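You operate a simulated robot arm through the tools that you are given. There is no shell and no other tool. Be economical: measure what you need, move in short steps, check, and stop when the job is done.

You run a simulated robot arm. Do the job below in one go: nothing can be reset, and whatever is moved stays where it is left.

JOB
Test the checker box with the blue test piece.
Fine: clip of its colour to OUT first, to IN last; piece in the loop, press check, back on the yellow tray.

The check looks at the end state, three seconds after you hand in, the way a careful person would. Anything else that was tipped, shoved, dropped, spilled or broken makes it a failure.

ROBOT AND FRAMES
A 6-joint arm with a two-finger parallel gripper, fixed in place. Base frame: the origin is at the foot of the arm, x ahead of it, y to its left, z up; the work surface is at about z = 0.004. Units: m, rad, N and s.
With the tool pointing down near the work surface it reaches from about 0.14 to 0.58 m from the base axis. Its first joint turns from -1.152 to 1.152 rad. Payload 2.1 kg.
Tool frame: the origin (TCP) lies between the finger pads and is the grasp point; the fingertips stand 0.03 m ahead of it; z points along the fingers, y is the line along which they close. Largest opening 0.094 m; finger width 0.028, thickness 0.01; the body of the gripper, 0.05 by 0.096 m, starts 0.055 m behind the TCP.
Orientation is told as [roll, pitch, yaw] about the base's x, y, z axes, in that order, counted from this pose: with the fingers straight down and closing along the base's y, the tool's x points along the base's -x, its y along +y and its z along -z.

CONTROLS
- The arm moves only by the tool jog_arm. Its argument "targets" is a list of rows, each a list of 7 numbers: the shift along the tool's x, y, z in units of 200 mm (1.0 is 200 mm), then the turn, a rotation vector about the tool's x, y, z in units of 45 degrees (1.0 is 45 degrees), then the closure, from 0 (fully open) to 1 (shut). In form: [[x, y, z, ax, ay, az, fingers], ...]. A call has 1 to 12 rows; each row is the pose to reach, as a shift and turn from the pose commanded when the call began, along the tool's axes at that moment. A call with a number of a shift or a turn outside -1 to 1 is refused whole. Rows are played at 5 a second. More than 0.05 m and 0.15 rad between two rows, or a gripper value outside its range, and nothing of the call is played. Where a pose cannot be reached the arm comes as near as it can. A force on the tool above 90 N (or 10 N above the force at the start of the call, whichever is more), or a blocked arm, ends the call early, and 0.2 s more pass. The fingers move at their own pace (about 0.072 m/s each) and stop on an object; they squeeze with about 32 N. The grip force told is the motor's: it shows also when the fingers shut on nothing. Time passes only in rows, and 0.2 s behind the last, so rows that repeat a pose let the fingers close. It gives the time, the measured TCP pose, the force on the tool (base axes), the opening and the grip force at its end, in the units of the frame above (readings bear some noise).
- Cameras (640 x 400 px; columns grow to the right, rows downward): "scene" is fixed at [0.0658, -0.3803, 0.4898]; the picture's right is [0.67, -0.74, 0.00], its down [-0.40, -0.36, -0.84] and it looks along [0.63, 0.56, -0.54] (base axes); focal length 311 px, centre (320, 200). "wrist" rides on the gripper at [0.076, 0.014, -0.102] in the tool frame; the picture's right is [-0.18, 0.98, 0.00], its down [-0.75, -0.14, -0.64] and it looks along [-0.63, -0.12, 0.77] (tool axes); focal length 243 px, centre (320, 200). There is no depth. A picture from a camera that has moved, and an enlarged one, comes with that camera's place and axes in the base frame and with its lens.
- camera(camera): a new picture of that camera. It takes no simulated time.
- close_up(camera, box): a new picture of the part [left, top, right, bottom] of that camera's present view, enlarged. It takes no simulated time.
- sign_off(): hands the job in; it is judged then, once.

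Work in short steps. Places have to be worked out from the pictures, the camera data and where the tool is seen: move nearer, look again, correct. Check each grasp and each placing, and mend what went wrong. You have 120 turns and 68 pictures in all, those below and enlarged ones among them. Open the gripper and draw the arm clear of the work before you hand the job in, unless the task says otherwise; then end with one line.

The tools are called after "Request:" by a JSON object that holds its "method" and its "body". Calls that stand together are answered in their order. jog_arm: Moves the arm, as the interface text tells. Its arguments: {"type":"object","properties":{"targets":{"type":"array"}},"required":["targets"]} The other tools are called the same way: camera (camera) takes a picture; close_up (camera, box) takes an enlarged picture of a part of a camera's view; sign_off () hands the job in.

At the start:

```text
clock: 0.0
eef_pos: [0.2921, 0.0403, 0.2725]
orientation: [-0.001, -0.002, -0.002]
contact_force: [-0.1, 0.6, 0.6]
opening: 0.0938
grip_force: 0.0
```

scene: 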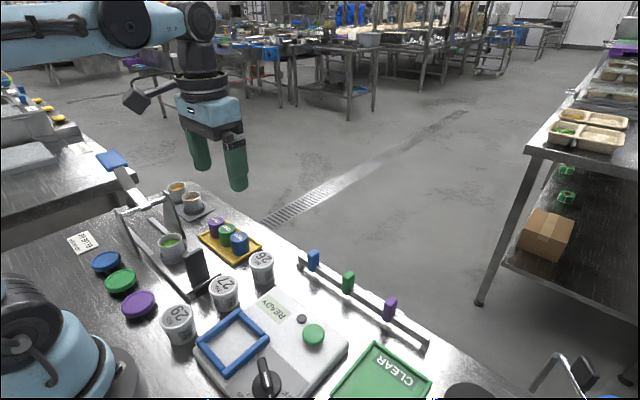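
wrist: 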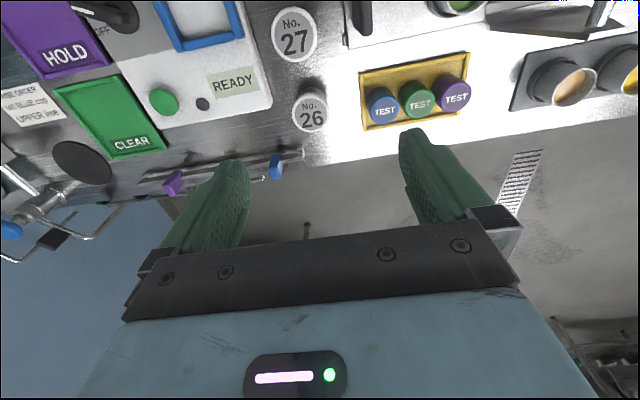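

I start by enlarging the relevant areas: the clip rail, the checker box and the tray.

Request:
{"method": "close_up", "body": {"camera": "scene", "box": [280, 230, 440, 360]}}

Request:
{"method": "close_up", "body": {"camera": "scene", "box": [180, 270, 360, 400]}}

Request:
{"method": "close_up", "body": {"camera": "wrist", "box": [0, 0, 320, 220]}}

Request:
{"method": "close_up", "body": {"camera": "scene", "box": [60, 170, 280, 350]}}

```text
3.08 times, centred on (360, 295) of scene
camera zoom: at [0.0658, -0.3803, 0.4898], right [0.67, -0.74, 0.0], down [-0.4, -0.36, -0.84], along [0.63, 0.56, -0.54], focal length 958 px, centre (197, -92)
```

zoom: 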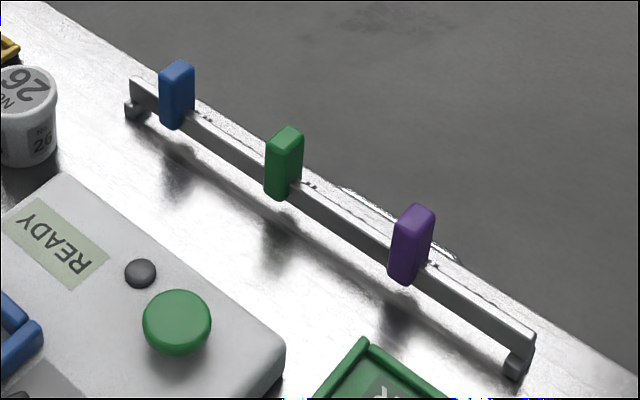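

```text
3.08 times, centred on (270, 335) of scene
camera zoom: at [0.0658, -0.3803, 0.4898], right [0.67, -0.74, 0.0], down [-0.4, -0.36, -0.84], along [0.63, 0.56, -0.54], focal length 958 px, centre (474, -215)
```

zoom: 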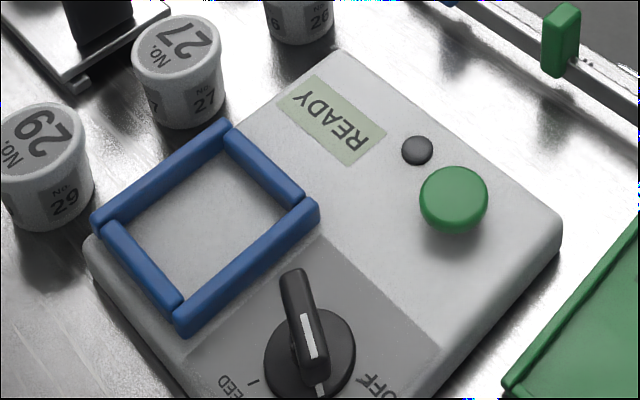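

```text
1.82 times, centred on (160, 110) of wrist
camera zoom: at [0.2156, 0.0553, 0.3743], right [0.19, 0.98, 0.0], down [0.75, -0.14, 0.64], along [0.63, -0.12, -0.76], focal length 441 px, centre (611, 364)
```

zoom: 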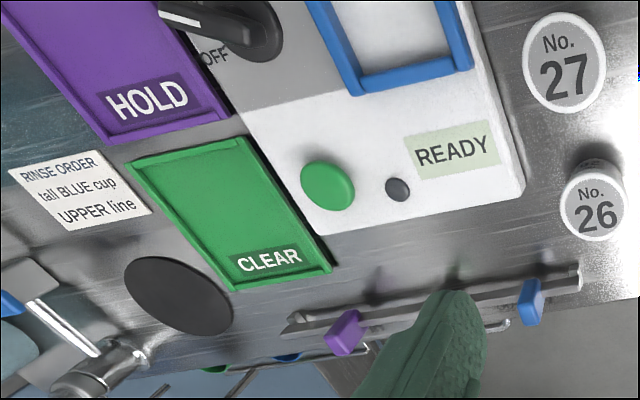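

```text
2.22 times, centred on (170, 260) of scene
camera zoom: at [0.0658, -0.3803, 0.4898], right [0.67, -0.74, 0.0], down [-0.4, -0.36, -0.84], along [0.63, 0.56, -0.54], focal length 692 px, centre (653, 67)
```

zoom: 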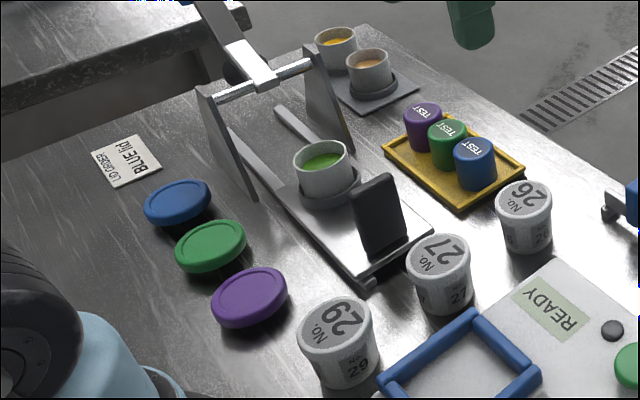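

The rail runs along y at about x=0.40, with the clips near y=-0.065, -0.15 and -0.24. I need to read its IN/OUT markings, so I move back and right while staying high, for a wrist view.

Request:
{"method": "jog_arm", "body": {"targets": [[0.115, -0.175, 0, 0, 0, 0, 0], [0.23, -0.35, 0, 0, 0, 0, 0], [0.345, -0.525, 0, 0, 0, 0, 0], [0.46, -0.7, 0, 0, 0, 0, 0], [0.46, -0.7, 0, 0, 0, 0, 0]]}}

Request:
{"method": "camera", "body": {"camera": "wrist"}}

```text
clock: 1.2
eef_pos: [0.1977, -0.1004, 0.2725]
orientation: [-0.001, -0.001, -0.001]
contact_force: [0.3, 0.1, 0.1]
opening: 0.0939
grip_force: 0.1
```

```text
61 pictures are left
camera wrist: at [0.1199, -0.0845, 0.3751], right [0.19, 0.98, 0.0], down [0.75, -0.14, 0.64], along [0.63, -0.12, -0.77], focal length 243 px, centre (320, 200)
```

wrist: 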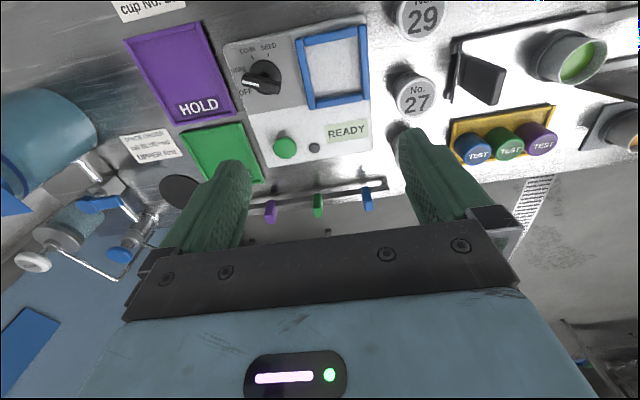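

Now I zoom in on the rail and the selector knob.

Request:
{"method": "close_up", "body": {"camera": "wrist", "box": [240, 165, 400, 245]}}

Request:
{"method": "close_up", "body": {"camera": "wrist", "box": [110, 0, 390, 175]}}

```text
4.00 times, centred on (320, 205) of wrist
camera zoom: at [0.1199, -0.0845, 0.3751], right [0.19, 0.98, 0.0], down [0.75, -0.14, 0.64], along [0.63, -0.12, -0.77], focal length 970 px, centre (320, 180)
```

zoom: 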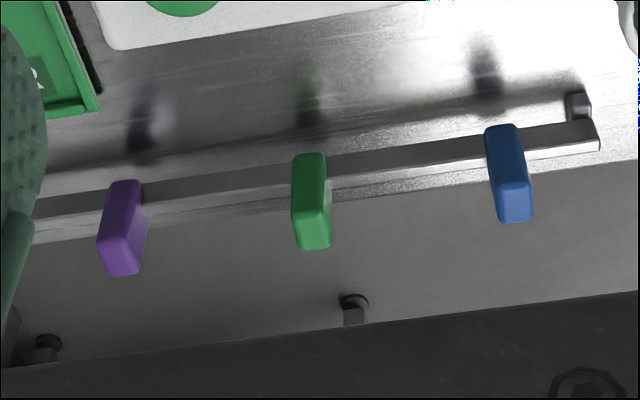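

```text
2.29 times, centred on (250, 88) of wrist
camera zoom: at [0.1199, -0.0845, 0.3751], right [0.19, 0.98, 0.0], down [0.75, -0.14, 0.64], along [0.63, -0.12, -0.77], focal length 555 px, centre (480, 457)
```

zoom: 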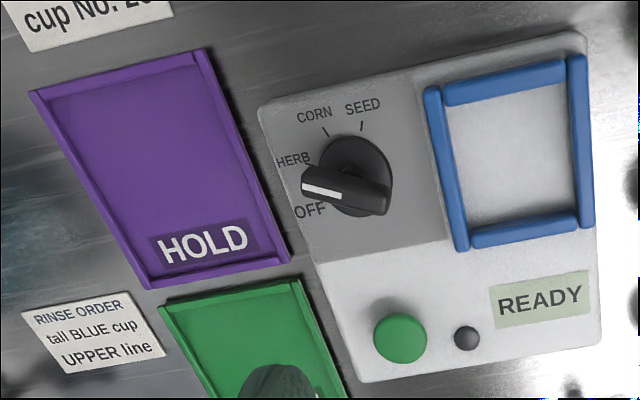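

The rail has small marks beside each clip, so I magnify more from the scene camera.

Request:
{"method": "close_up", "body": {"camera": "scene", "box": [295, 240, 359, 300]}}

Request:
{"method": "close_up", "body": {"camera": "scene", "box": [335, 260, 435, 355]}}

```text
6.67 times, centred on (327, 270) of scene
camera zoom: at [0.0658, -0.3803, 0.4898], right [0.67, -0.74, 0.0], down [-0.4, -0.36, -0.84], along [0.63, 0.56, -0.54], focal length 2075 px, centre (273, -267)
```

zoom: 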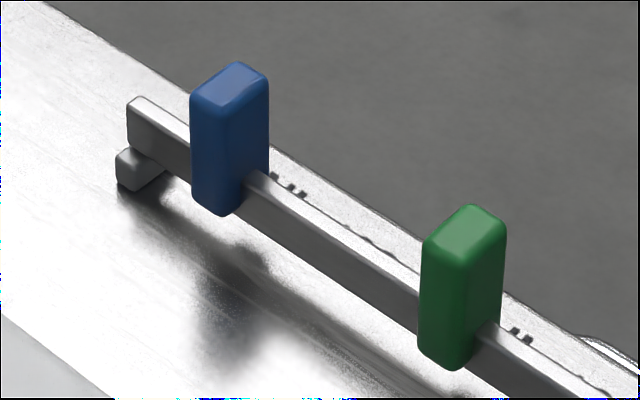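

```text
4.21 times, centred on (385, 308) of scene
camera zoom: at [0.0658, -0.3803, 0.4898], right [0.67, -0.74, 0.0], down [-0.4, -0.36, -0.84], along [0.63, 0.56, -0.54], focal length 1310 px, centre (46, -253)
```

zoom: 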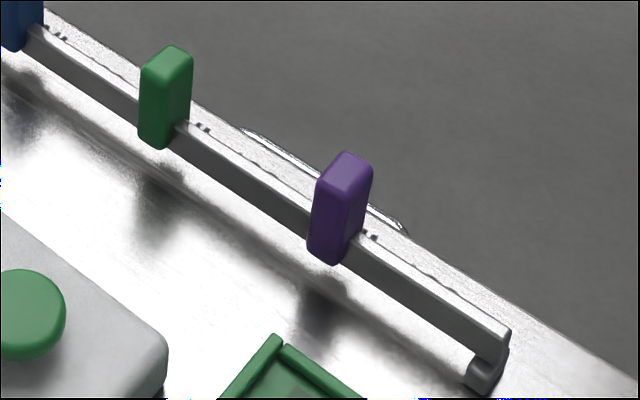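

The marks lie behind the rail's top edge, so I need a view from above. I move the camera nearly over the rail.

Request:
{"method": "jog_arm", "body": {"targets": [[-0.2, 0, 0.0, 0, 0, 0, 0], [-0.4, 0, 0, 0, 0, 0, 0], [-0.6, 0, 0.05, 0, 0, 0, 0], [-0.8, 0, 0.1, 0, 0, 0, 0], [-0.98, 0, 0.2, 0, 0, 0, 0], [-0.98, 0, 0.25, 0, 0, 0, 0]]}}

Request:
{"method": "camera", "body": {"camera": "wrist"}}

```text
clock: 2.6
eef_pos: [0.3968, -0.1044, 0.2214]
orientation: [-0.003, -0.003, -0.002]
contact_force: [0.0, 0.5, -0.2]
opening: 0.094
grip_force: 0.2
```

```text
56 pictures are left
camera wrist: at [0.3198, -0.0882, 0.3235], right [0.19, 0.98, 0.0], down [0.75, -0.14, 0.64], along [0.63, -0.12, -0.77], focal length 243 px, centre (320, 200)
```

wrist: 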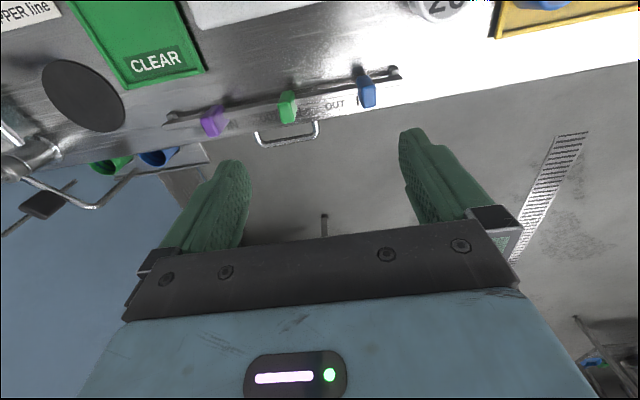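

Request:
{"method": "close_up", "body": {"camera": "wrist", "box": [280, 55, 420, 140]}}

Request:
{"method": "close_up", "body": {"camera": "wrist", "box": [150, 70, 310, 160]}}

```text
4.57 times, centred on (350, 98) of wrist
camera zoom: at [0.3198, -0.0882, 0.3235], right [0.19, 0.98, 0.0], down [0.75, -0.14, 0.64], along [0.63, -0.12, -0.77], focal length 1109 px, centre (183, 669)
```

zoom: 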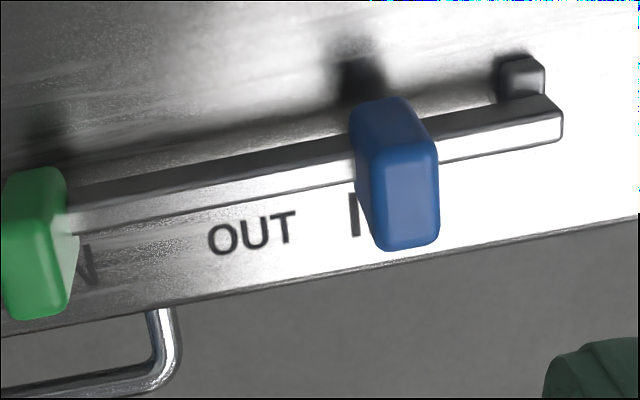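

```text
4.00 times, centred on (230, 115) of wrist
camera zoom: at [0.3198, -0.0882, 0.3235], right [0.19, 0.98, 0.0], down [0.75, -0.14, 0.64], along [0.63, -0.12, -0.77], focal length 970 px, centre (680, 540)
```

zoom: 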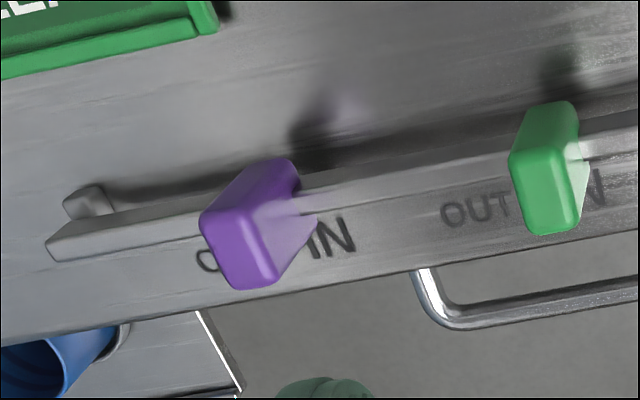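

The labels are on the table behind the rail: "OUT" at y≈-0.09 and "IN" at y≈-0.055 for blue. The blue clip's z range is about 0.027–0.07 and it now sits at IN, at about (0.403, -0.056). I hover above it and check.

Request:
{"method": "jog_arm", "body": {"targets": [[-0.03, 0.12, 0.1, 0, 0, 0, 0], [-0.03, 0.245, 0.2, 0, 0, 0, 0], [-0.03, 0.245, 0.4, 0, 0, 0, 0], [-0.03, 0.245, 0.45, 0, 0, 0, 0], [-0.03, 0.245, 0.45, 0, 0, 0, 0.3]]}}

Request:
{"method": "close_up", "body": {"camera": "scene", "box": [260, 180, 400, 300]}}

Request:
{"method": "camera", "body": {"camera": "wrist"}}

```text
clock: 3.8
eef_pos: [0.4056, -0.0507, 0.1296]
orientation: [-0.001, -0.002, -0.002]
contact_force: [-0.8, 0.4, -0.3]
opening: 0.0658
grip_force: 0.1
```

```text
3.33 times, centred on (330, 240) of scene
camera zoom: at [0.0658, -0.3803, 0.4898], right [0.67, -0.74, 0.0], down [-0.4, -0.36, -0.84], along [0.63, 0.56, -0.54], focal length 1037 px, centre (287, 67)
```

zoom: 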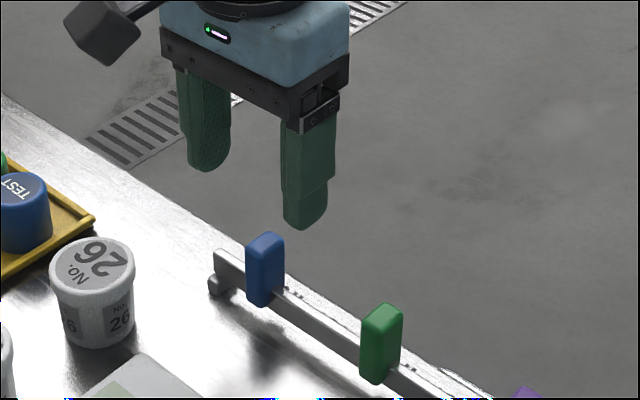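

```text
52 pictures are left
camera wrist: at [0.3288, -0.0363, 0.233], right [0.19, 0.98, 0.0], down [0.75, -0.14, 0.64], along [0.63, -0.12, -0.76], focal length 243 px, centre (320, 200)
```

wrist: 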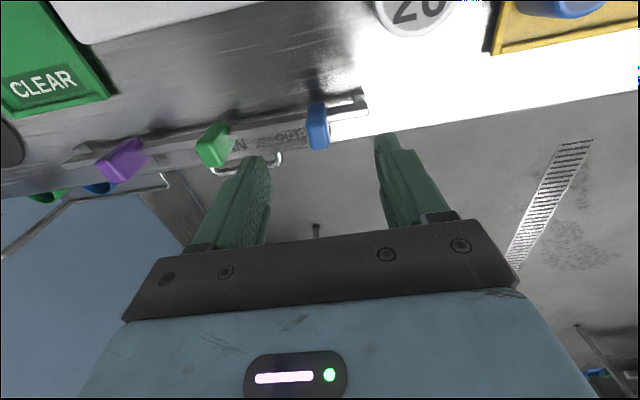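

Combining both views, the clip is at about x=0.41, y=-0.053, with its top at z≈0.055–0.07. I lower to TCP z≈0.08 around it without closing and check.

Request:
{"method": "jog_arm", "body": {"targets": [[-0.025, -0.0125, 0.1, 0, 0, 0, 0.3], [-0.025, -0.0125, 0.2, 0, 0, 0, 0.3], [-0.025, -0.0125, 0.248, 0, 0, 0, 0.3], [-0.025, -0.0125, 0.248, 0, 0, 0, 0.3]]}}

Request:
{"method": "close_up", "body": {"camera": "scene", "box": [270, 210, 370, 290]}}

Request:
{"method": "close_up", "body": {"camera": "wrist", "box": [220, 50, 440, 190]}}

```text
clock: 4.8
eef_pos: [0.4095, -0.0522, 0.0841]
orientation: [-0.003, -0.002, -0.001]
contact_force: [0.2, -0.3, -0.1]
opening: 0.066
grip_force: 0.0
```

```text
5.00 times, centred on (320, 250) of scene
camera zoom: at [0.0658, -0.3803, 0.4898], right [0.67, -0.74, 0.0], down [-0.4, -0.36, -0.84], along [0.63, 0.56, -0.54], focal length 1556 px, centre (320, -50)
```

zoom: 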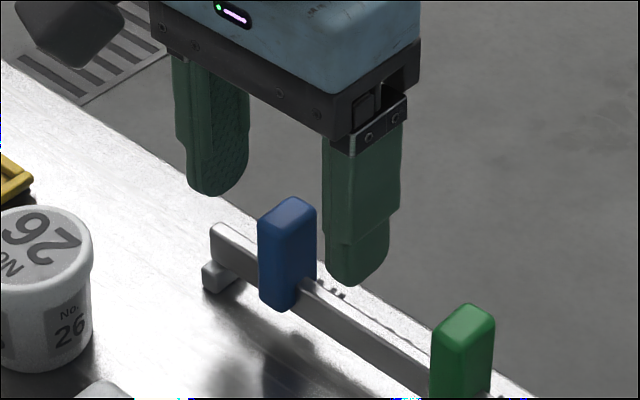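

```text
2.86 times, centred on (330, 120) of wrist
camera zoom: at [0.3326, -0.0383, 0.1854], right [0.19, 0.98, 0.0], down [0.75, -0.14, 0.64], along [0.63, -0.12, -0.76], focal length 693 px, centre (291, 429)
```

zoom: 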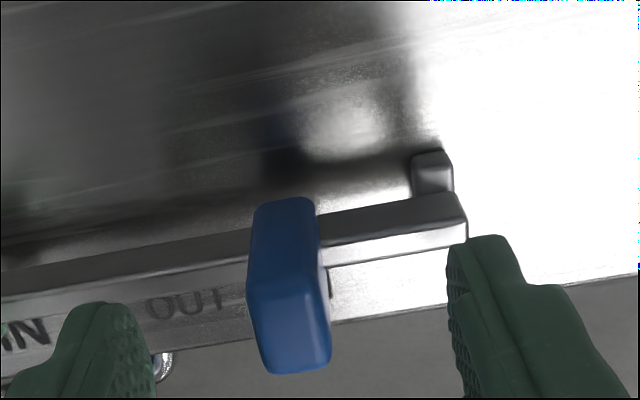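

The fingers straddle the clip correctly in y. I go down 5 mm more and close.

Request:
{"method": "jog_arm", "body": {"targets": [[0, 0, 0.015, 0, 0, 0, 0.3], [0, 0, 0.015, 0, 0, 0, 0.6], [0, 0, 0.015, 0, 0, 0, 0.9], [0, 0, 0.015, 0, 0, 0, 0.9], [0, 0, 0.015, 0, 0, 0, 0.9]]}}

Request:
{"method": "close_up", "body": {"camera": "wrist", "box": [220, 50, 440, 190]}}

```text
clock: 6.0
eef_pos: [0.4091, -0.0545, 0.08]
orientation: [-0.002, 0.0, -0.001]
contact_force: [-0.6, -0.1, -2.6]
opening: 0.0158
grip_force: 45.1
```

```text
2.86 times, centred on (330, 120) of wrist
camera zoom: at [0.3318, -0.0387, 0.1825], right [0.19, 0.98, 0.0], down [0.75, -0.14, 0.64], along [0.63, -0.12, -0.76], focal length 693 px, centre (291, 429)
```

zoom: 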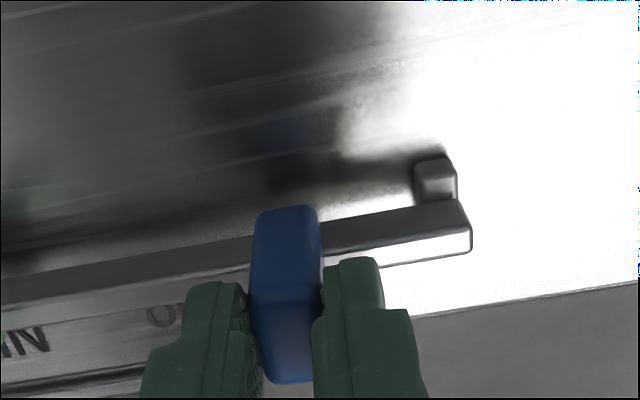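

The clip is gripped, with an opening of 15.8 mm. I slide it along -y by about 35 mm to OUT.

Request:
{"method": "jog_arm", "body": {"targets": [[0, -0.04, 0.015, 0, 0, 0, 0.9], [0, -0.08, 0.015, 0, 0, 0, 0.9], [0, -0.12, 0.015, 0, 0, 0, 0.9], [0, -0.16, 0.015, 0, 0, 0, 0.9], [0, -0.183, 0.015, 0, 0, 0, 0.9], [0, -0.183, 0.015, 0, 0, 0, 0.9]]}}

Request:
{"method": "close_up", "body": {"camera": "wrist", "box": [220, 50, 440, 190]}}

```text
clock: 7.4
eef_pos: [0.4083, -0.0886, 0.0791]
orientation: [-0.001, -0.004, -0.003]
contact_force: [4.5, -0.7, 13.3]
opening: 0.0157
grip_force: 45.1
```

```text
2.86 times, centred on (330, 120) of wrist
camera zoom: at [0.3316, -0.0745, 0.1797], right [0.19, 0.98, 0.0], down [0.75, -0.14, 0.65], along [0.63, -0.12, -0.76], focal length 693 px, centre (291, 429)
```

zoom: 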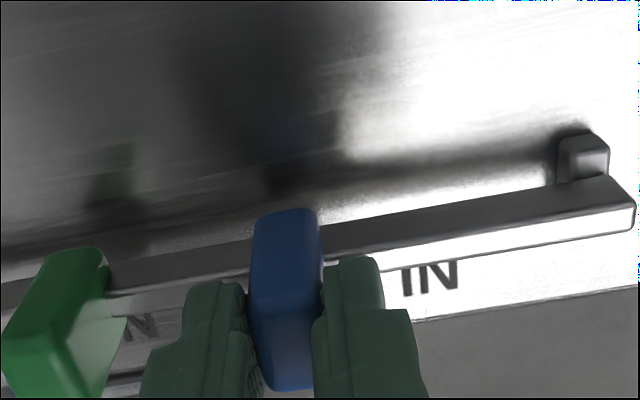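

The clip is at y≈-0.089 (OUT), and the IN label's centre measures y≈-0.054. I ease up, open only partly (the green clip is close), then lift.

Request:
{"method": "jog_arm", "body": {"targets": [[0, 0, -0.015, 0, 0, 0, 0.9], [0, 0, -0.015, 0, 0, 0, 0.65], [0, 0, -0.015, 0, 0, 0, 0.65], [0, 0, -0.1, 0, 0, 0, 0.65], [0, 0, -0.3, 0, 0, 0, 0.65], [0, 0, -0.5, 0, 0, 0, 0.65], [0, 0, -0.7, 0, 0, 0, 0.65], [0, 0, -0.7, 0, 0, 0, 0.2]]}}

Request:
{"method": "camera", "body": {"camera": "wrist"}}

Request:
{"method": "close_up", "body": {"camera": "scene", "box": [180, 190, 380, 320]}}

```text
clock: 9.2
eef_pos: [0.4084, -0.0882, 0.2185]
orientation: [-0.003, 0.0, -0.001]
contact_force: [-0.3, 0.2, 0.0]
opening: 0.0751
grip_force: 0.0
```

```text
47 pictures are left
camera wrist: at [0.3313, -0.0742, 0.3196], right [0.19, 0.98, 0.0], down [0.75, -0.14, 0.64], along [0.63, -0.12, -0.76], focal length 243 px, centre (320, 200)
```

wrist: 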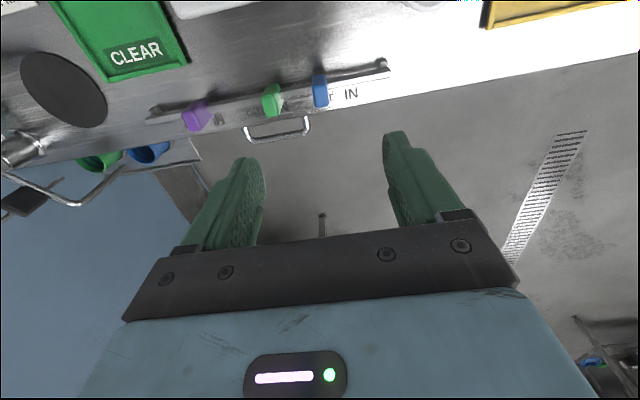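

```text
3.08 times, centred on (280, 255) of scene
camera zoom: at [0.0658, -0.3803, 0.4898], right [0.67, -0.74, 0.0], down [-0.4, -0.36, -0.84], along [0.63, 0.56, -0.54], focal length 958 px, centre (443, 31)
```

zoom: 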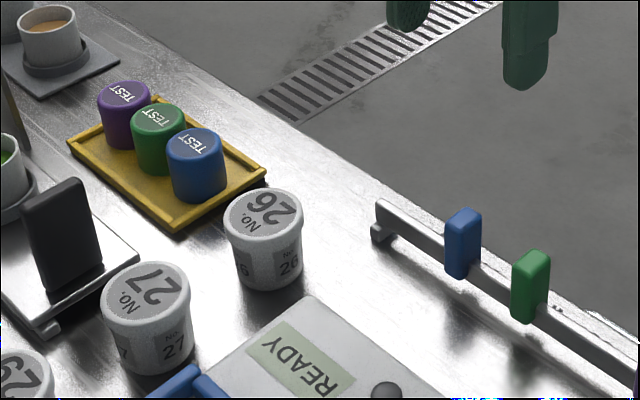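

The clip stays at OUT. The blue test piece is around (0.343, 0.114) with its neighbour touching in y, so I must grip along x. I move toward it while turning the tool -45°.

Request:
{"method": "jog_arm", "body": {"targets": [[0.05, 0.16, 0, 0, 0, -0.16, 0.2], [0.1, 0.32, 0, 0, 0, -0.33, 0.1], [0.15, 0.48, 0, 0, 0, -0.5, 0], [0.2, 0.64, 0, 0, 0, -0.67, 0], [0.26, 0.8, 0, 0, 0, -0.83, 0], [0.32, 0.95, 0, 0, 0, -1, 0], [0.32, 0.95, 0, 0, 0, -1, 0]]}}

Request:
{"method": "jog_arm", "body": {"targets": [[0, 0, 0, 0, 0, -0.16, 0], [0, 0, 0, 0, 0, -0.33, 0], [0, 0, 0, 0, 0, -0.5, 0], [0, 0, 0, 0, 0, -0.67, 0], [0, 0, 0, 0, 0, -0.83, 0], [0, 0, 0, 0, 0, -1, 0], [0, 0, 0, 0, 0, -1, 0]]}}

Request:
{"method": "camera", "body": {"camera": "wrist"}}

```text
clock: 10.8
eef_pos: [0.3412, 0.1009, 0.2155]
orientation: [-0.002, -0.003, 0.785]
contact_force: [-0.2, -0.1, 0.4]
opening: 0.0939
grip_force: 0.1
```

```text
clock: 12.4
eef_pos: [0.3435, 0.1018, 0.2172]
orientation: [-0.005, 0.003, 1.571]
contact_force: [-0.5, -0.1, -0.8]
opening: 0.094
grip_force: 0.0
```

```text
45 pictures are left
camera wrist: at [0.3283, 0.0249, 0.3185], right [-0.98, 0.18, 0.0], down [0.14, 0.75, 0.64], along [0.12, 0.63, -0.77], focal length 243 px, centre (320, 200)
```

wrist: 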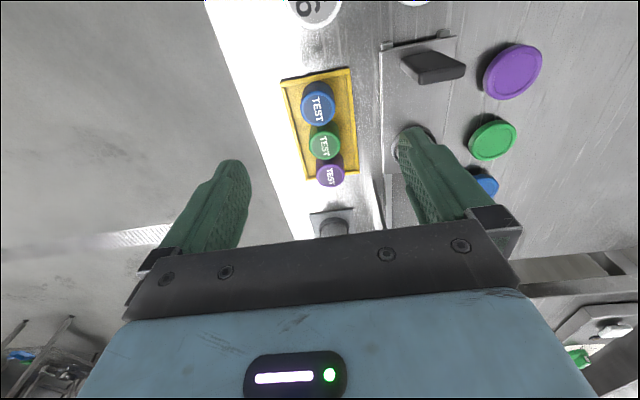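

The blue piece's top is at about (0.349, 0.118), z≈0.04. I lower to hover with a reduced opening.

Request:
{"method": "jog_arm", "body": {"targets": [[-0.04, -0.0275, 0.15, 0, 0, 0, 0.2], [-0.08, -0.0275, 0.3, 0, 0, 0, 0.2], [-0.08, -0.0275, 0.45, 0, 0, 0, 0.2], [-0.08, -0.0275, 0.55, 0, 0, 0, 0.2], [-0.08, -0.0275, 0.55, 0, 0, 0, 0.2]]}}

Request:
{"method": "camera", "body": {"camera": "wrist"}}

Request:
{"method": "close_up", "body": {"camera": "scene", "box": [170, 150, 310, 270]}}

```text
clock: 13.6
eef_pos: [0.3501, 0.1137, 0.1071]
orientation: [-0.001, 0.003, 1.57]
contact_force: [0.6, 0.2, -1.7]
opening: 0.075
grip_force: 0.0
```

```text
44 pictures are left
camera wrist: at [0.3348, 0.0385, 0.2091], right [-0.98, 0.19, 0.0], down [0.14, 0.75, 0.64], along [0.12, 0.63, -0.77], focal length 243 px, centre (320, 200)
```

wrist: 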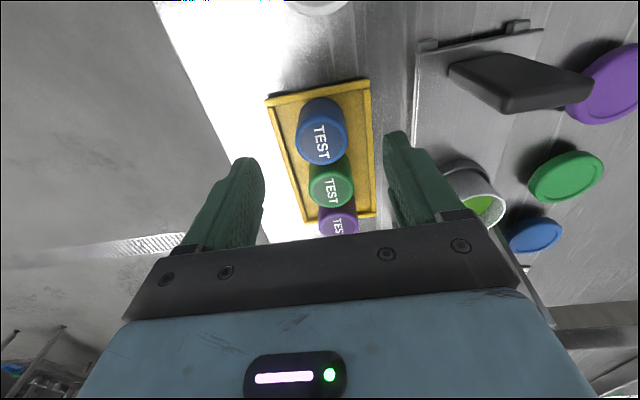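

```text
3.33 times, centred on (240, 210) of scene
camera zoom: at [0.0658, -0.3803, 0.4898], right [0.67, -0.74, 0.0], down [-0.4, -0.36, -0.84], along [0.63, 0.56, -0.54], focal length 1037 px, centre (587, 167)
```

zoom: 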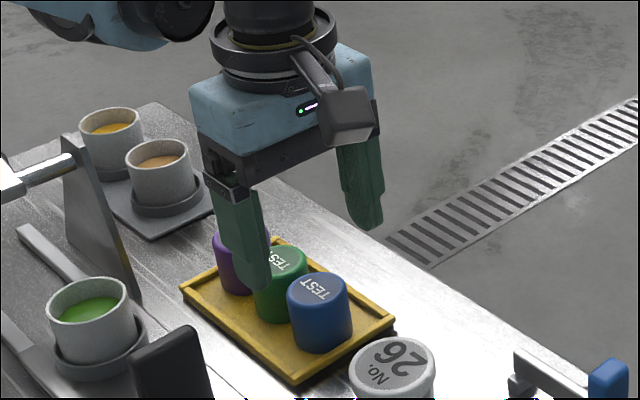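

The fingers bracket the piece in x; it is centred at about (0.349, 0.118). I lower so the tips reach z≈0.026, above the tray rim, then look.

Request:
{"method": "jog_arm", "body": {"targets": [[-0.025, 0, 0.08, 0, 0, 0, 0.2], [-0.025, 0, 0.16, 0, 0, 0, 0.2], [-0.025, 0, 0.22, 0, 0, 0, 0.2], [-0.025, 0, 0.255, 0, 0, 0, 0.2], [-0.025, 0, 0.255, 0, 0, 0, 0.2]]}}

Request:
{"method": "close_up", "body": {"camera": "wrist", "box": [200, 60, 460, 230]}}

Request:
{"method": "close_up", "body": {"camera": "scene", "box": [190, 190, 290, 270]}}

```text
clock: 14.8
eef_pos: [0.3492, 0.1217, 0.056]
orientation: [-0.002, 0.002, 1.57]
contact_force: [1.2, -0.1, -0.4]
opening: 0.0754
grip_force: 0.0
```

```text
2.35 times, centred on (330, 145) of wrist
camera zoom: at [0.3348, 0.0454, 0.1579], right [-0.98, 0.19, 0.0], down [0.14, 0.75, 0.64], along [0.12, 0.63, -0.77], focal length 571 px, centre (296, 329)
```

zoom: 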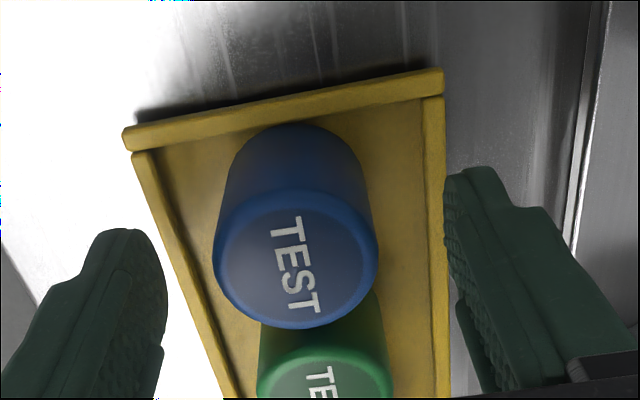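

```text
5.00 times, centred on (240, 230) of scene
camera zoom: at [0.0658, -0.3803, 0.4898], right [0.67, -0.74, 0.0], down [-0.4, -0.36, -0.84], along [0.63, 0.56, -0.54], focal length 1556 px, centre (720, 50)
```

zoom: 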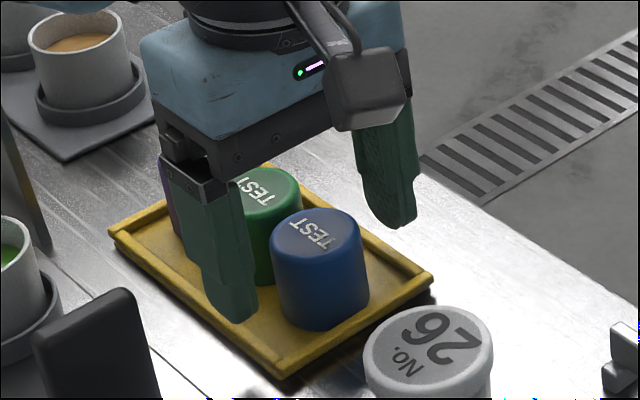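

The fingers straddle the piece, and its centre is at about (0.349, 0.119). I close with a 2 mm y correction.

Request:
{"method": "jog_arm", "body": {"targets": [[0.01, 0, 0, 0, 0, 0, 0.3], [0.01, 0, 0, 0, 0, 0, 0.6], [0.01, 0, 0, 0, 0, 0, 0.8], [0.01, 0, 0, 0, 0, 0, 0.8], [0.01, 0, 0, 0, 0, 0, 0.8]]}}

Request:
{"method": "close_up", "body": {"camera": "wrist", "box": [200, 60, 460, 230]}}

```text
clock: 16.0
eef_pos: [0.3507, 0.1201, 0.0565]
orientation: [-0.004, 0.004, 1.57]
contact_force: [0.8, -0.3, 0.6]
opening: 0.0382
grip_force: 31.8
```

```text
2.35 times, centred on (330, 145) of wrist
camera zoom: at [0.335, 0.0438, 0.1583], right [-0.98, 0.19, 0.0], down [0.14, 0.75, 0.64], along [0.12, 0.63, -0.77], focal length 571 px, centre (296, 329)
```

zoom: 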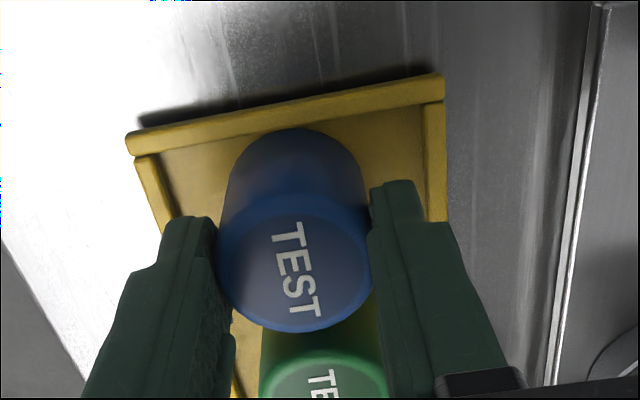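

The grip is firm (38 mm, 32 N). I lift and carry the piece over to the loop at about (0.192, -0.080), staying high.

Request:
{"method": "jog_arm", "body": {"targets": [[0, 0, -0.1, 0, 0, 0, 0.8], [0, 0, -0.3, 0, 0, 0, 0.8], [0, 0, -0.5, 0, 0, 0, 0.8], [0, 0, -0.7, 0, 0, 0, 0.8], [0.15, 0.12, -0.7, 0, 0, 0, 0.8], [0.3, 0.24, -0.7, 0, 0, 0, 0.8], [0.45, 0.36, -0.7, 0, 0, 0, 0.8], [0.6, 0.47, -0.7, 0, 0, 0, 0.8], [0.75, 0.59, -0.7, 0, 0, 0, 0.8], [0.9, 0.71, -0.7, 0, 0, 0, 0.8], [1.0, 0.79, -0.7, 0, 0, 0, 0.8], [1.0, 0.79, -0.7, 0, 0, 0, 0.8]]}}

Request:
{"method": "camera", "body": {"camera": "wrist"}}

Request:
{"method": "camera", "body": {"camera": "scene"}}

```text
clock: 18.6
eef_pos: [0.1899, -0.0803, 0.1948]
orientation: [0.0, 0.002, 1.571]
contact_force: [0.1, 0.8, -1.4]
opening: 0.0388
grip_force: 31.5
```

```text
39 pictures are left
camera wrist: at [0.1746, -0.1562, 0.2962], right [-0.98, 0.18, 0.0], down [0.14, 0.75, 0.64], along [0.12, 0.63, -0.77], focal length 243 px, centre (320, 200)
```

wrist: 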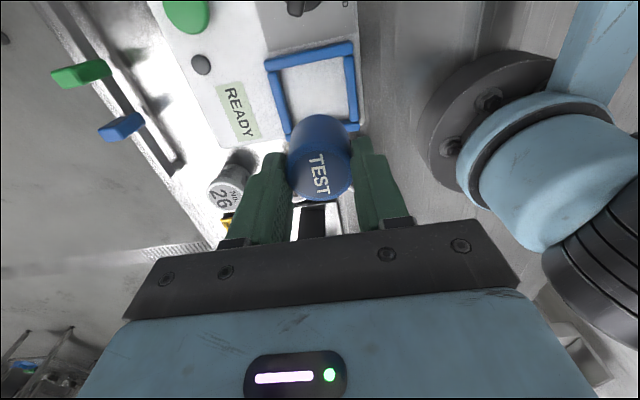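

```text
38 pictures are left
```

scene: 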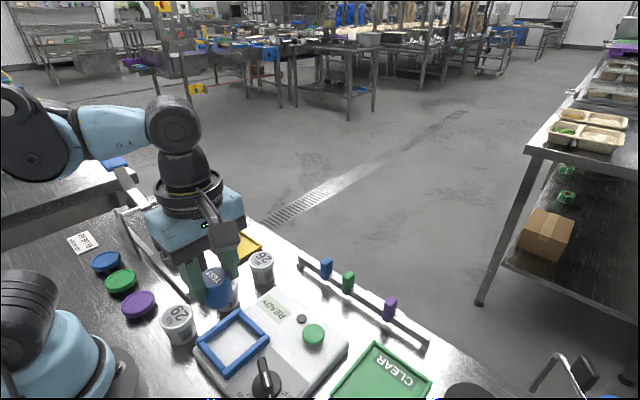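

From this view the loop centre is at about (0.193, -0.083). I shift onto it and lower halfway.

Request:
{"method": "jog_arm", "body": {"targets": [[0.0125, -0.0155, 0.1, 0, 0, 0, 0.8], [0.0125, -0.0155, 0.2, 0, 0, 0, 0.8], [0.0125, -0.0155, 0.3, 0, 0, 0, 0.8], [0.0125, -0.0155, 0.4, 0, 0, 0, 0.8], [0.0125, -0.0155, 0.4, 0, 0, 0, 0.8]]}}

Request:
{"method": "camera", "body": {"camera": "wrist"}}

Request:
{"method": "close_up", "body": {"camera": "scene", "box": [160, 240, 340, 400]}}

```text
clock: 19.8
eef_pos: [0.193, -0.0844, 0.1159]
orientation: [-0.003, 0.001, 1.568]
contact_force: [-0.5, -0.8, -0.7]
opening: 0.0384
grip_force: 32.4
```

```text
37 pictures are left
camera wrist: at [0.1784, -0.1592, 0.2174], right [-0.98, 0.19, 0.0], down [0.14, 0.75, 0.64], along [0.12, 0.63, -0.77], focal length 243 px, centre (320, 200)
```

wrist: 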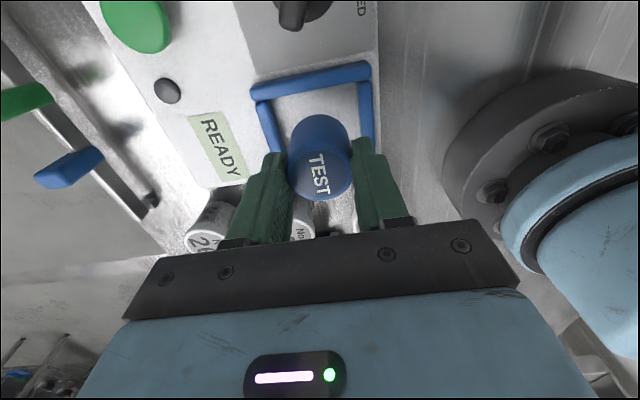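

```text
2.50 times, centred on (250, 320) of scene
camera zoom: at [0.0658, -0.3803, 0.4898], right [0.67, -0.74, 0.0], down [-0.4, -0.36, -0.84], along [0.63, 0.56, -0.54], focal length 778 px, centre (495, -100)
```

zoom: 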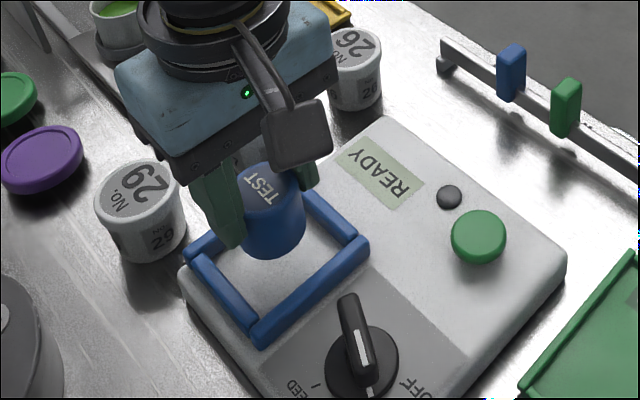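

The piece hovers over the loop. I lower carefully to TCP z≈0.09 and check the force.

Request:
{"method": "jog_arm", "body": {"targets": [[0, -0.01, 0.06, 0, 0, 0, 0.8], [0, -0.01, 0.1, 0, 0, 0, 0.8], [0, -0.01, 0.13, 0, 0, 0, 0.8], [0, -0.01, 0.13, 0, 0, 0, 0.8]]}}

Request:
{"method": "close_up", "body": {"camera": "scene", "box": [180, 260, 300, 380]}}

```text
clock: 20.8
eef_pos: [0.196, -0.0853, 0.0887]
orientation: [-0.002, 0.001, 1.569]
contact_force: [0.1, -0.2, -0.4]
opening: 0.0386
grip_force: 31.9
```

```text
3.33 times, centred on (240, 320) of scene
camera zoom: at [0.0658, -0.3803, 0.4898], right [0.67, -0.74, 0.0], down [-0.4, -0.36, -0.84], along [0.63, 0.56, -0.54], focal length 1037 px, centre (587, -200)
```

zoom: 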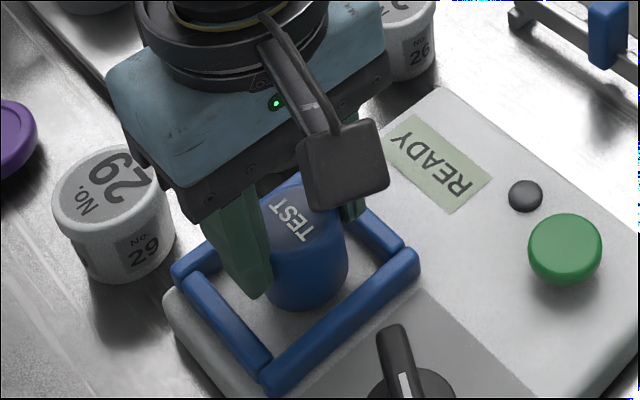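

No contact yet. I check centring in the loop from the wrist camera.

Request:
{"method": "close_up", "body": {"camera": "wrist", "box": [200, 20, 440, 200]}}

```text
2.22 times, centred on (320, 110) of wrist
camera zoom: at [0.1812, -0.1605, 0.1913], right [-0.98, 0.19, 0.0], down [0.14, 0.75, 0.64], along [0.12, 0.63, -0.77], focal length 539 px, centre (320, 400)
```

zoom: 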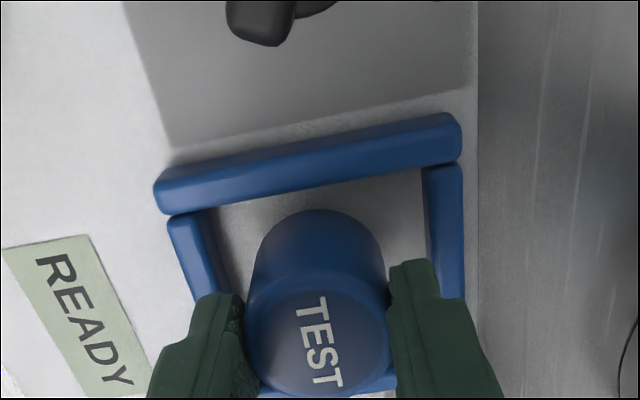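

The piece is well inside the loop. I lower in small steps until contact.

Request:
{"method": "jog_arm", "body": {"targets": [[0, 0, 0.01, 0, 0, 0, 0.8], [0, 0, 0.02, 0, 0, 0, 0.8], [0, 0, 0.02, 0, 0, 0, 0.8]]}}

```text
clock: 21.6
eef_pos: [0.1961, -0.0845, 0.0844]
orientation: [-0.001, 0.002, 1.57]
contact_force: [0.1, 0.0, -0.3]
opening: 0.0386
grip_force: 31.8
```

Request:
{"method": "jog_arm", "body": {"targets": [[0, 0, 0.01, 0, 0, 0, 0.8], [0, 0, 0.02, 0, 0, 0, 0.8], [0, 0, 0.02, 0, 0, 0, 0.8]]}}

```text
clock: 22.4
eef_pos: [0.1971, -0.0826, 0.0821]
orientation: [-0.003, 0.003, 1.569]
contact_force: [-0.6, -0.5, -0.2]
opening: 0.0386
grip_force: 32.3
```

Still no contact; I continue down.

Request:
{"method": "jog_arm", "body": {"targets": [[0, 0, 0.01, 0, 0, 0, 0.8], [0, 0, 0.02, 0, 0, 0, 0.8], [0, 0, 0.02, 0, 0, 0, 0.8]]}}

Request:
{"method": "close_up", "body": {"camera": "scene", "box": [180, 260, 300, 380]}}

```text
clock: 23.2
eef_pos: [0.1956, -0.0837, 0.0764]
orientation: [-0.003, 0.002, 1.569]
contact_force: [-3.1, 0.4, 16.3]
opening: 0.0388
grip_force: 31.9
```

```text
3.33 times, centred on (240, 320) of scene
camera zoom: at [0.0658, -0.3803, 0.4898], right [0.67, -0.74, 0.0], down [-0.4, -0.36, -0.84], along [0.63, 0.56, -0.54], focal length 1037 px, centre (587, -200)
```

zoom: 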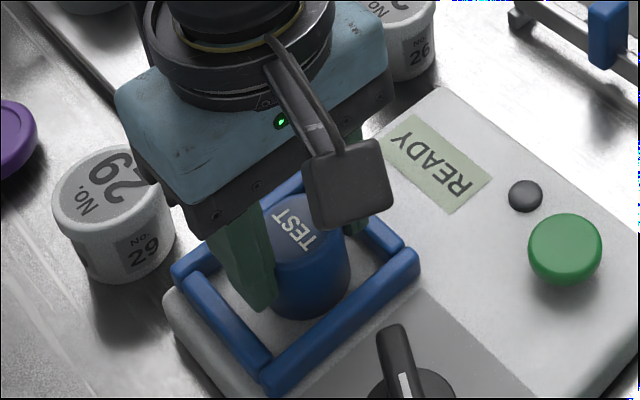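

Contact at 16 N, so the piece is seated on the box at TCP z≈0.0765. I open modestly and lift out vertically.

Request:
{"method": "jog_arm", "body": {"targets": [[0, 0, -0.01, 0, 0, 0, 0.7], [0, 0, -0.01, 0, 0, 0, 0.5], [0, 0, -0.01, 0, 0, 0, 0.45], [0, 0, -0.01, 0, 0, 0, 0.45], [0, 0, -0.1, 0, 0, 0, 0.45], [0, 0, -0.3, 0, 0, 0, 0.45], [0, 0, -0.5, 0, 0, 0, 0.45], [0, 0, -0.5, 0, 0, 0, 0.45]]}}

Request:
{"method": "camera", "body": {"camera": "wrist"}}

Request:
{"method": "close_up", "body": {"camera": "scene", "box": [180, 260, 360, 400]}}

```text
clock: 25.0
eef_pos: [0.1977, -0.0839, 0.178]
orientation: [-0.002, 0.0, 1.569]
contact_force: [0.0, -0.7, 0.0]
opening: 0.0517
grip_force: 0.0
```

```text
32 pictures are left
camera wrist: at [0.1828, -0.1596, 0.2798], right [-0.98, 0.19, 0.0], down [0.14, 0.75, 0.64], along [0.12, 0.63, -0.77], focal length 243 px, centre (320, 200)
```

wrist: 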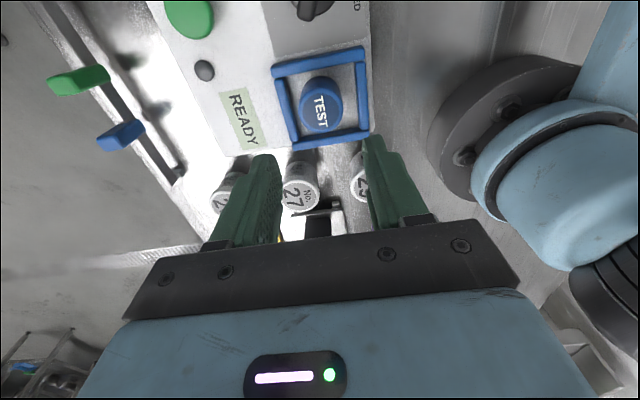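

```text
2.86 times, centred on (270, 330) of scene
camera zoom: at [0.0658, -0.3803, 0.4898], right [0.67, -0.74, 0.0], down [-0.4, -0.36, -0.84], along [0.63, 0.56, -0.54], focal length 889 px, centre (463, -171)
```

zoom: 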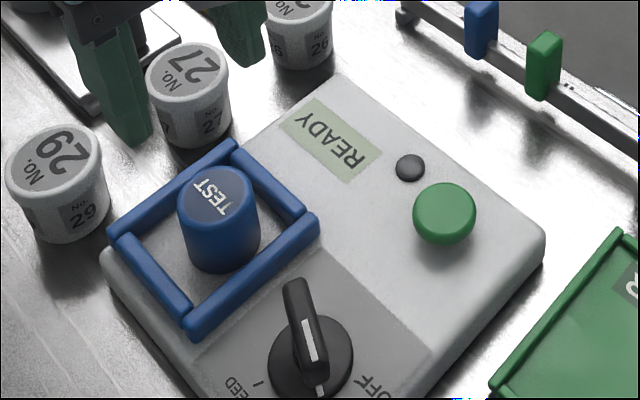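

The piece stands inside the loop. Next is the green button at about (0.287, -0.168): I close the fingers, move over it and lower to TCP z≈0.10.

Request:
{"method": "jog_arm", "body": {"targets": [[0.1, -0.11, 0, 0, 0, 0, 0.7], [0.2, -0.22, 0, 0, 0, 0, 1], [0.3, -0.33, 0, 0, 0, 0, 1], [0.42, -0.445, 0, 0, 0, 0, 1], [0.42, -0.445, 0.2, 0, 0, 0, 1], [0.42, -0.445, 0.37, 0, 0, 0, 1], [0.42, -0.445, 0.37, 0, 0, 0, 1]]}}

Request:
{"method": "close_up", "body": {"camera": "wrist", "box": [200, 20, 440, 200]}}

Request:
{"method": "close_up", "body": {"camera": "scene", "box": [240, 250, 400, 380]}}

```text
clock: 26.6
eef_pos: [0.2855, -0.1681, 0.1049]
orientation: [-0.002, 0.001, 1.569]
contact_force: [0.1, -0.2, -1.1]
opening: 0.0
grip_force: 32.3
```

```text
2.22 times, centred on (320, 110) of wrist
camera zoom: at [0.2702, -0.2431, 0.2072], right [-0.98, 0.19, 0.0], down [0.14, 0.75, 0.64], along [0.12, 0.63, -0.77], focal length 539 px, centre (320, 400)
```

zoom: 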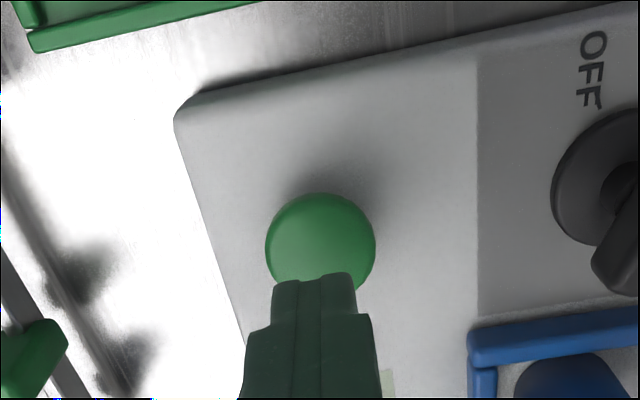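

```text
3.08 times, centred on (320, 315) of scene
camera zoom: at [0.0658, -0.3803, 0.4898], right [0.67, -0.74, 0.0], down [-0.4, -0.36, -0.84], along [0.63, 0.56, -0.54], focal length 958 px, centre (320, -154)
```

zoom: 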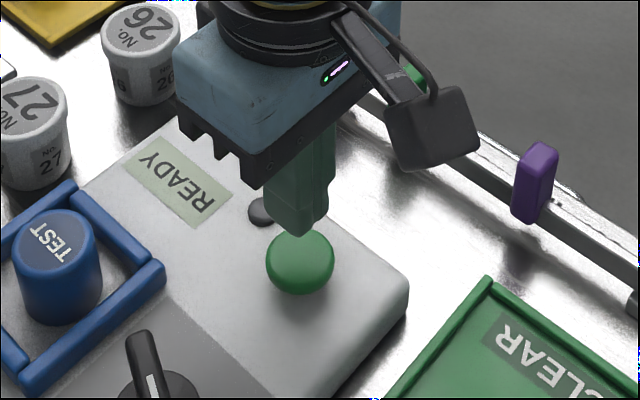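

The fingers are lined up over the button at (0.284, -0.170). I press down in small steps, watching the force.

Request:
{"method": "jog_arm", "body": {"targets": [[0.01, 0.005, 0.05, 0, 0, 0, 1], [0.01, 0.005, 0.1, 0, 0, 0, 1], [0.01, 0.005, 0.115, 0, 0, 0, 1], [0.01, 0.005, 0.13, 0, 0, 0, 1]]}}

```text
clock: 27.6
eef_pos: [0.2847, -0.1699, 0.0776]
orientation: [-0.001, 0.001, 1.569]
contact_force: [-0.4, 1.1, 1.0]
opening: 0.0003
grip_force: 32.1
```

Request:
{"method": "jog_arm", "body": {"targets": [[0, 0, 0.01, 0, 0, 0, 1], [0, 0, 0.02, 0, 0, 0, 1], [0, 0, 0.03, 0, 0, 0, 1]]}}

Request:
{"method": "close_up", "body": {"camera": "scene", "box": [240, 250, 400, 380]}}

```text
clock: 28.4
eef_pos: [0.2851, -0.1686, 0.0724]
orientation: [-0.004, 0.002, 1.569]
contact_force: [-0.2, -0.6, 2.4]
opening: 0.0
grip_force: 32.0
```

```text
3.08 times, centred on (320, 315) of scene
camera zoom: at [0.0658, -0.3803, 0.4898], right [0.67, -0.74, 0.0], down [-0.4, -0.36, -0.84], along [0.63, 0.56, -0.54], focal length 958 px, centre (320, -154)
```

zoom: 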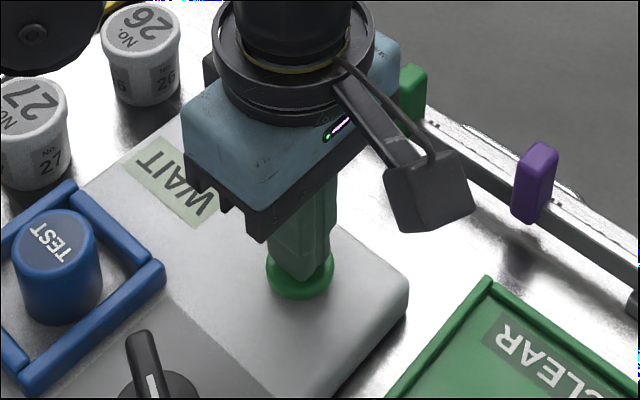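

The display now says WAIT, so the press registered. I lift off and wait for the result.

Request:
{"method": "jog_arm", "body": {"targets": [[0, 0, -0.05, 0, 0, 0, 1], [0, 0, -0.2, 0, 0, 0, 1], [0, 0, -0.4, 0, 0, 0, 1], [0, 0, -0.53, 0, 0, 0, 0.8], [0, 0, -0.53, 0, 0, 0, 0.45], [0, 0, -0.53, 0, 0, 0, 0.45], [0, 0, -0.53, 0, 0, 0, 0.45], [0, 0, -0.53, 0, 0, 0, 0.45], [0, 0, -0.53, 0, 0, 0, 0.45], [0, 0, -0.53, 0, 0, 0, 0.45], [0, 0, -0.53, 0, 0, 0, 0.45]]}}

Request:
{"method": "close_up", "body": {"camera": "scene", "box": [200, 250, 380, 380]}}

```text
clock: 30.8
eef_pos: [0.2866, -0.17, 0.1785]
orientation: [-0.003, 0.0, 1.567]
contact_force: [0.6, 0.2, -0.5]
opening: 0.0516
grip_force: 0.1
```

```text
3.08 times, centred on (290, 315) of scene
camera zoom: at [0.0658, -0.3803, 0.4898], right [0.67, -0.74, 0.0], down [-0.4, -0.36, -0.84], along [0.63, 0.56, -0.54], focal length 958 px, centre (412, -154)
```

zoom: 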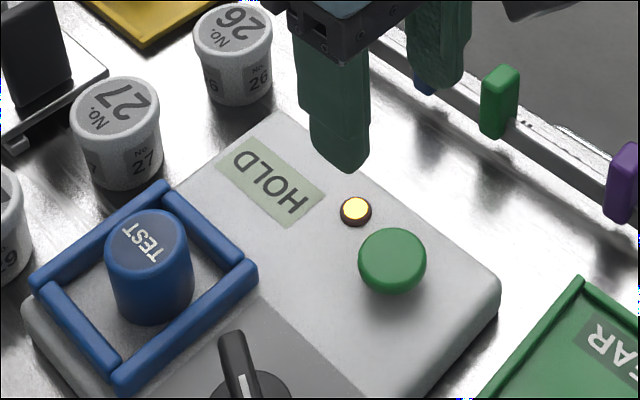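

The box shows HOLD with an amber lamp: the check ran and it caught the test piece. I return above the piece in the loop with the fingers partly open.

Request:
{"method": "jog_arm", "body": {"targets": [[-0.11, 0.11, 0, 0, 0, 0, 0.4], [-0.22, 0.22, 0, 0, 0, 0, 0.4], [-0.33, 0.33, 0, 0, 0, 0, 0.4], [-0.4325, 0.45, 0, 0, 0, 0, 0.4], [-0.4325, 0.45, 0.2, 0, 0, 0, 0.4], [-0.4325, 0.45, 0.3, 0, 0, 0, 0.4], [-0.4325, 0.45, 0.3, 0, 0, 0, 0.4]]}}

Request:
{"method": "close_up", "body": {"camera": "wrist", "box": [200, 20, 440, 200]}}

```text
clock: 32.4
eef_pos: [0.1936, -0.0788, 0.1192]
orientation: [-0.001, 0.001, 1.568]
contact_force: [-0.3, -0.4, -0.1]
opening: 0.0564
grip_force: 0.1
```

```text
2.22 times, centred on (320, 110) of wrist
camera zoom: at [0.1796, -0.1563, 0.2211], right [-0.98, 0.19, 0.0], down [0.14, 0.75, 0.64], along [0.12, 0.63, -0.77], focal length 539 px, centre (320, 400)
```

zoom: 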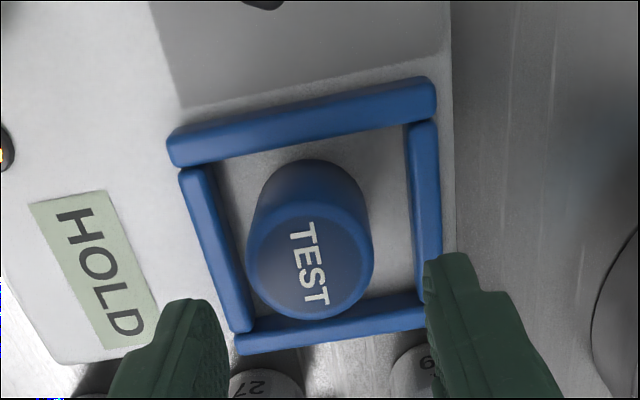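

The piece is at (0.197, -0.084). I correct slightly, lower and grip.

Request:
{"method": "jog_arm", "body": {"targets": [[0.02, -0.0125, 0.05, 0, 0, 0, 0.45], [0.02, -0.0125, 0.1, 0, 0, 0, 0.45], [0.02, -0.0125, 0.15, 0, 0, 0, 0.45], [0.02, -0.0125, 0.2, 0, 0, 0, 0.45], [0.02, -0.0125, 0.2, 0, 0, 0, 0.8], [0.02, -0.0125, 0.2, 0, 0, 0, 0.8], [0.02, -0.0125, 0.2, 0, 0, 0, 0.8]]}}

Request:
{"method": "close_up", "body": {"camera": "scene", "box": [180, 260, 300, 380]}}

```text
clock: 34.0
eef_pos: [0.1974, -0.0856, 0.0788]
orientation: [-0.002, 0.002, 1.57]
contact_force: [1.7, 0.3, 1.9]
opening: 0.0383
grip_force: 31.9
```

```text
3.33 times, centred on (240, 320) of scene
camera zoom: at [0.0658, -0.3803, 0.4898], right [0.67, -0.74, 0.0], down [-0.4, -0.36, -0.84], along [0.63, 0.56, -0.54], focal length 1037 px, centre (587, -200)
```

zoom: 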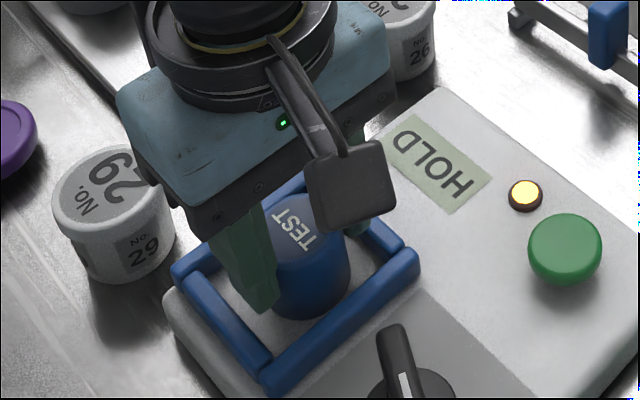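

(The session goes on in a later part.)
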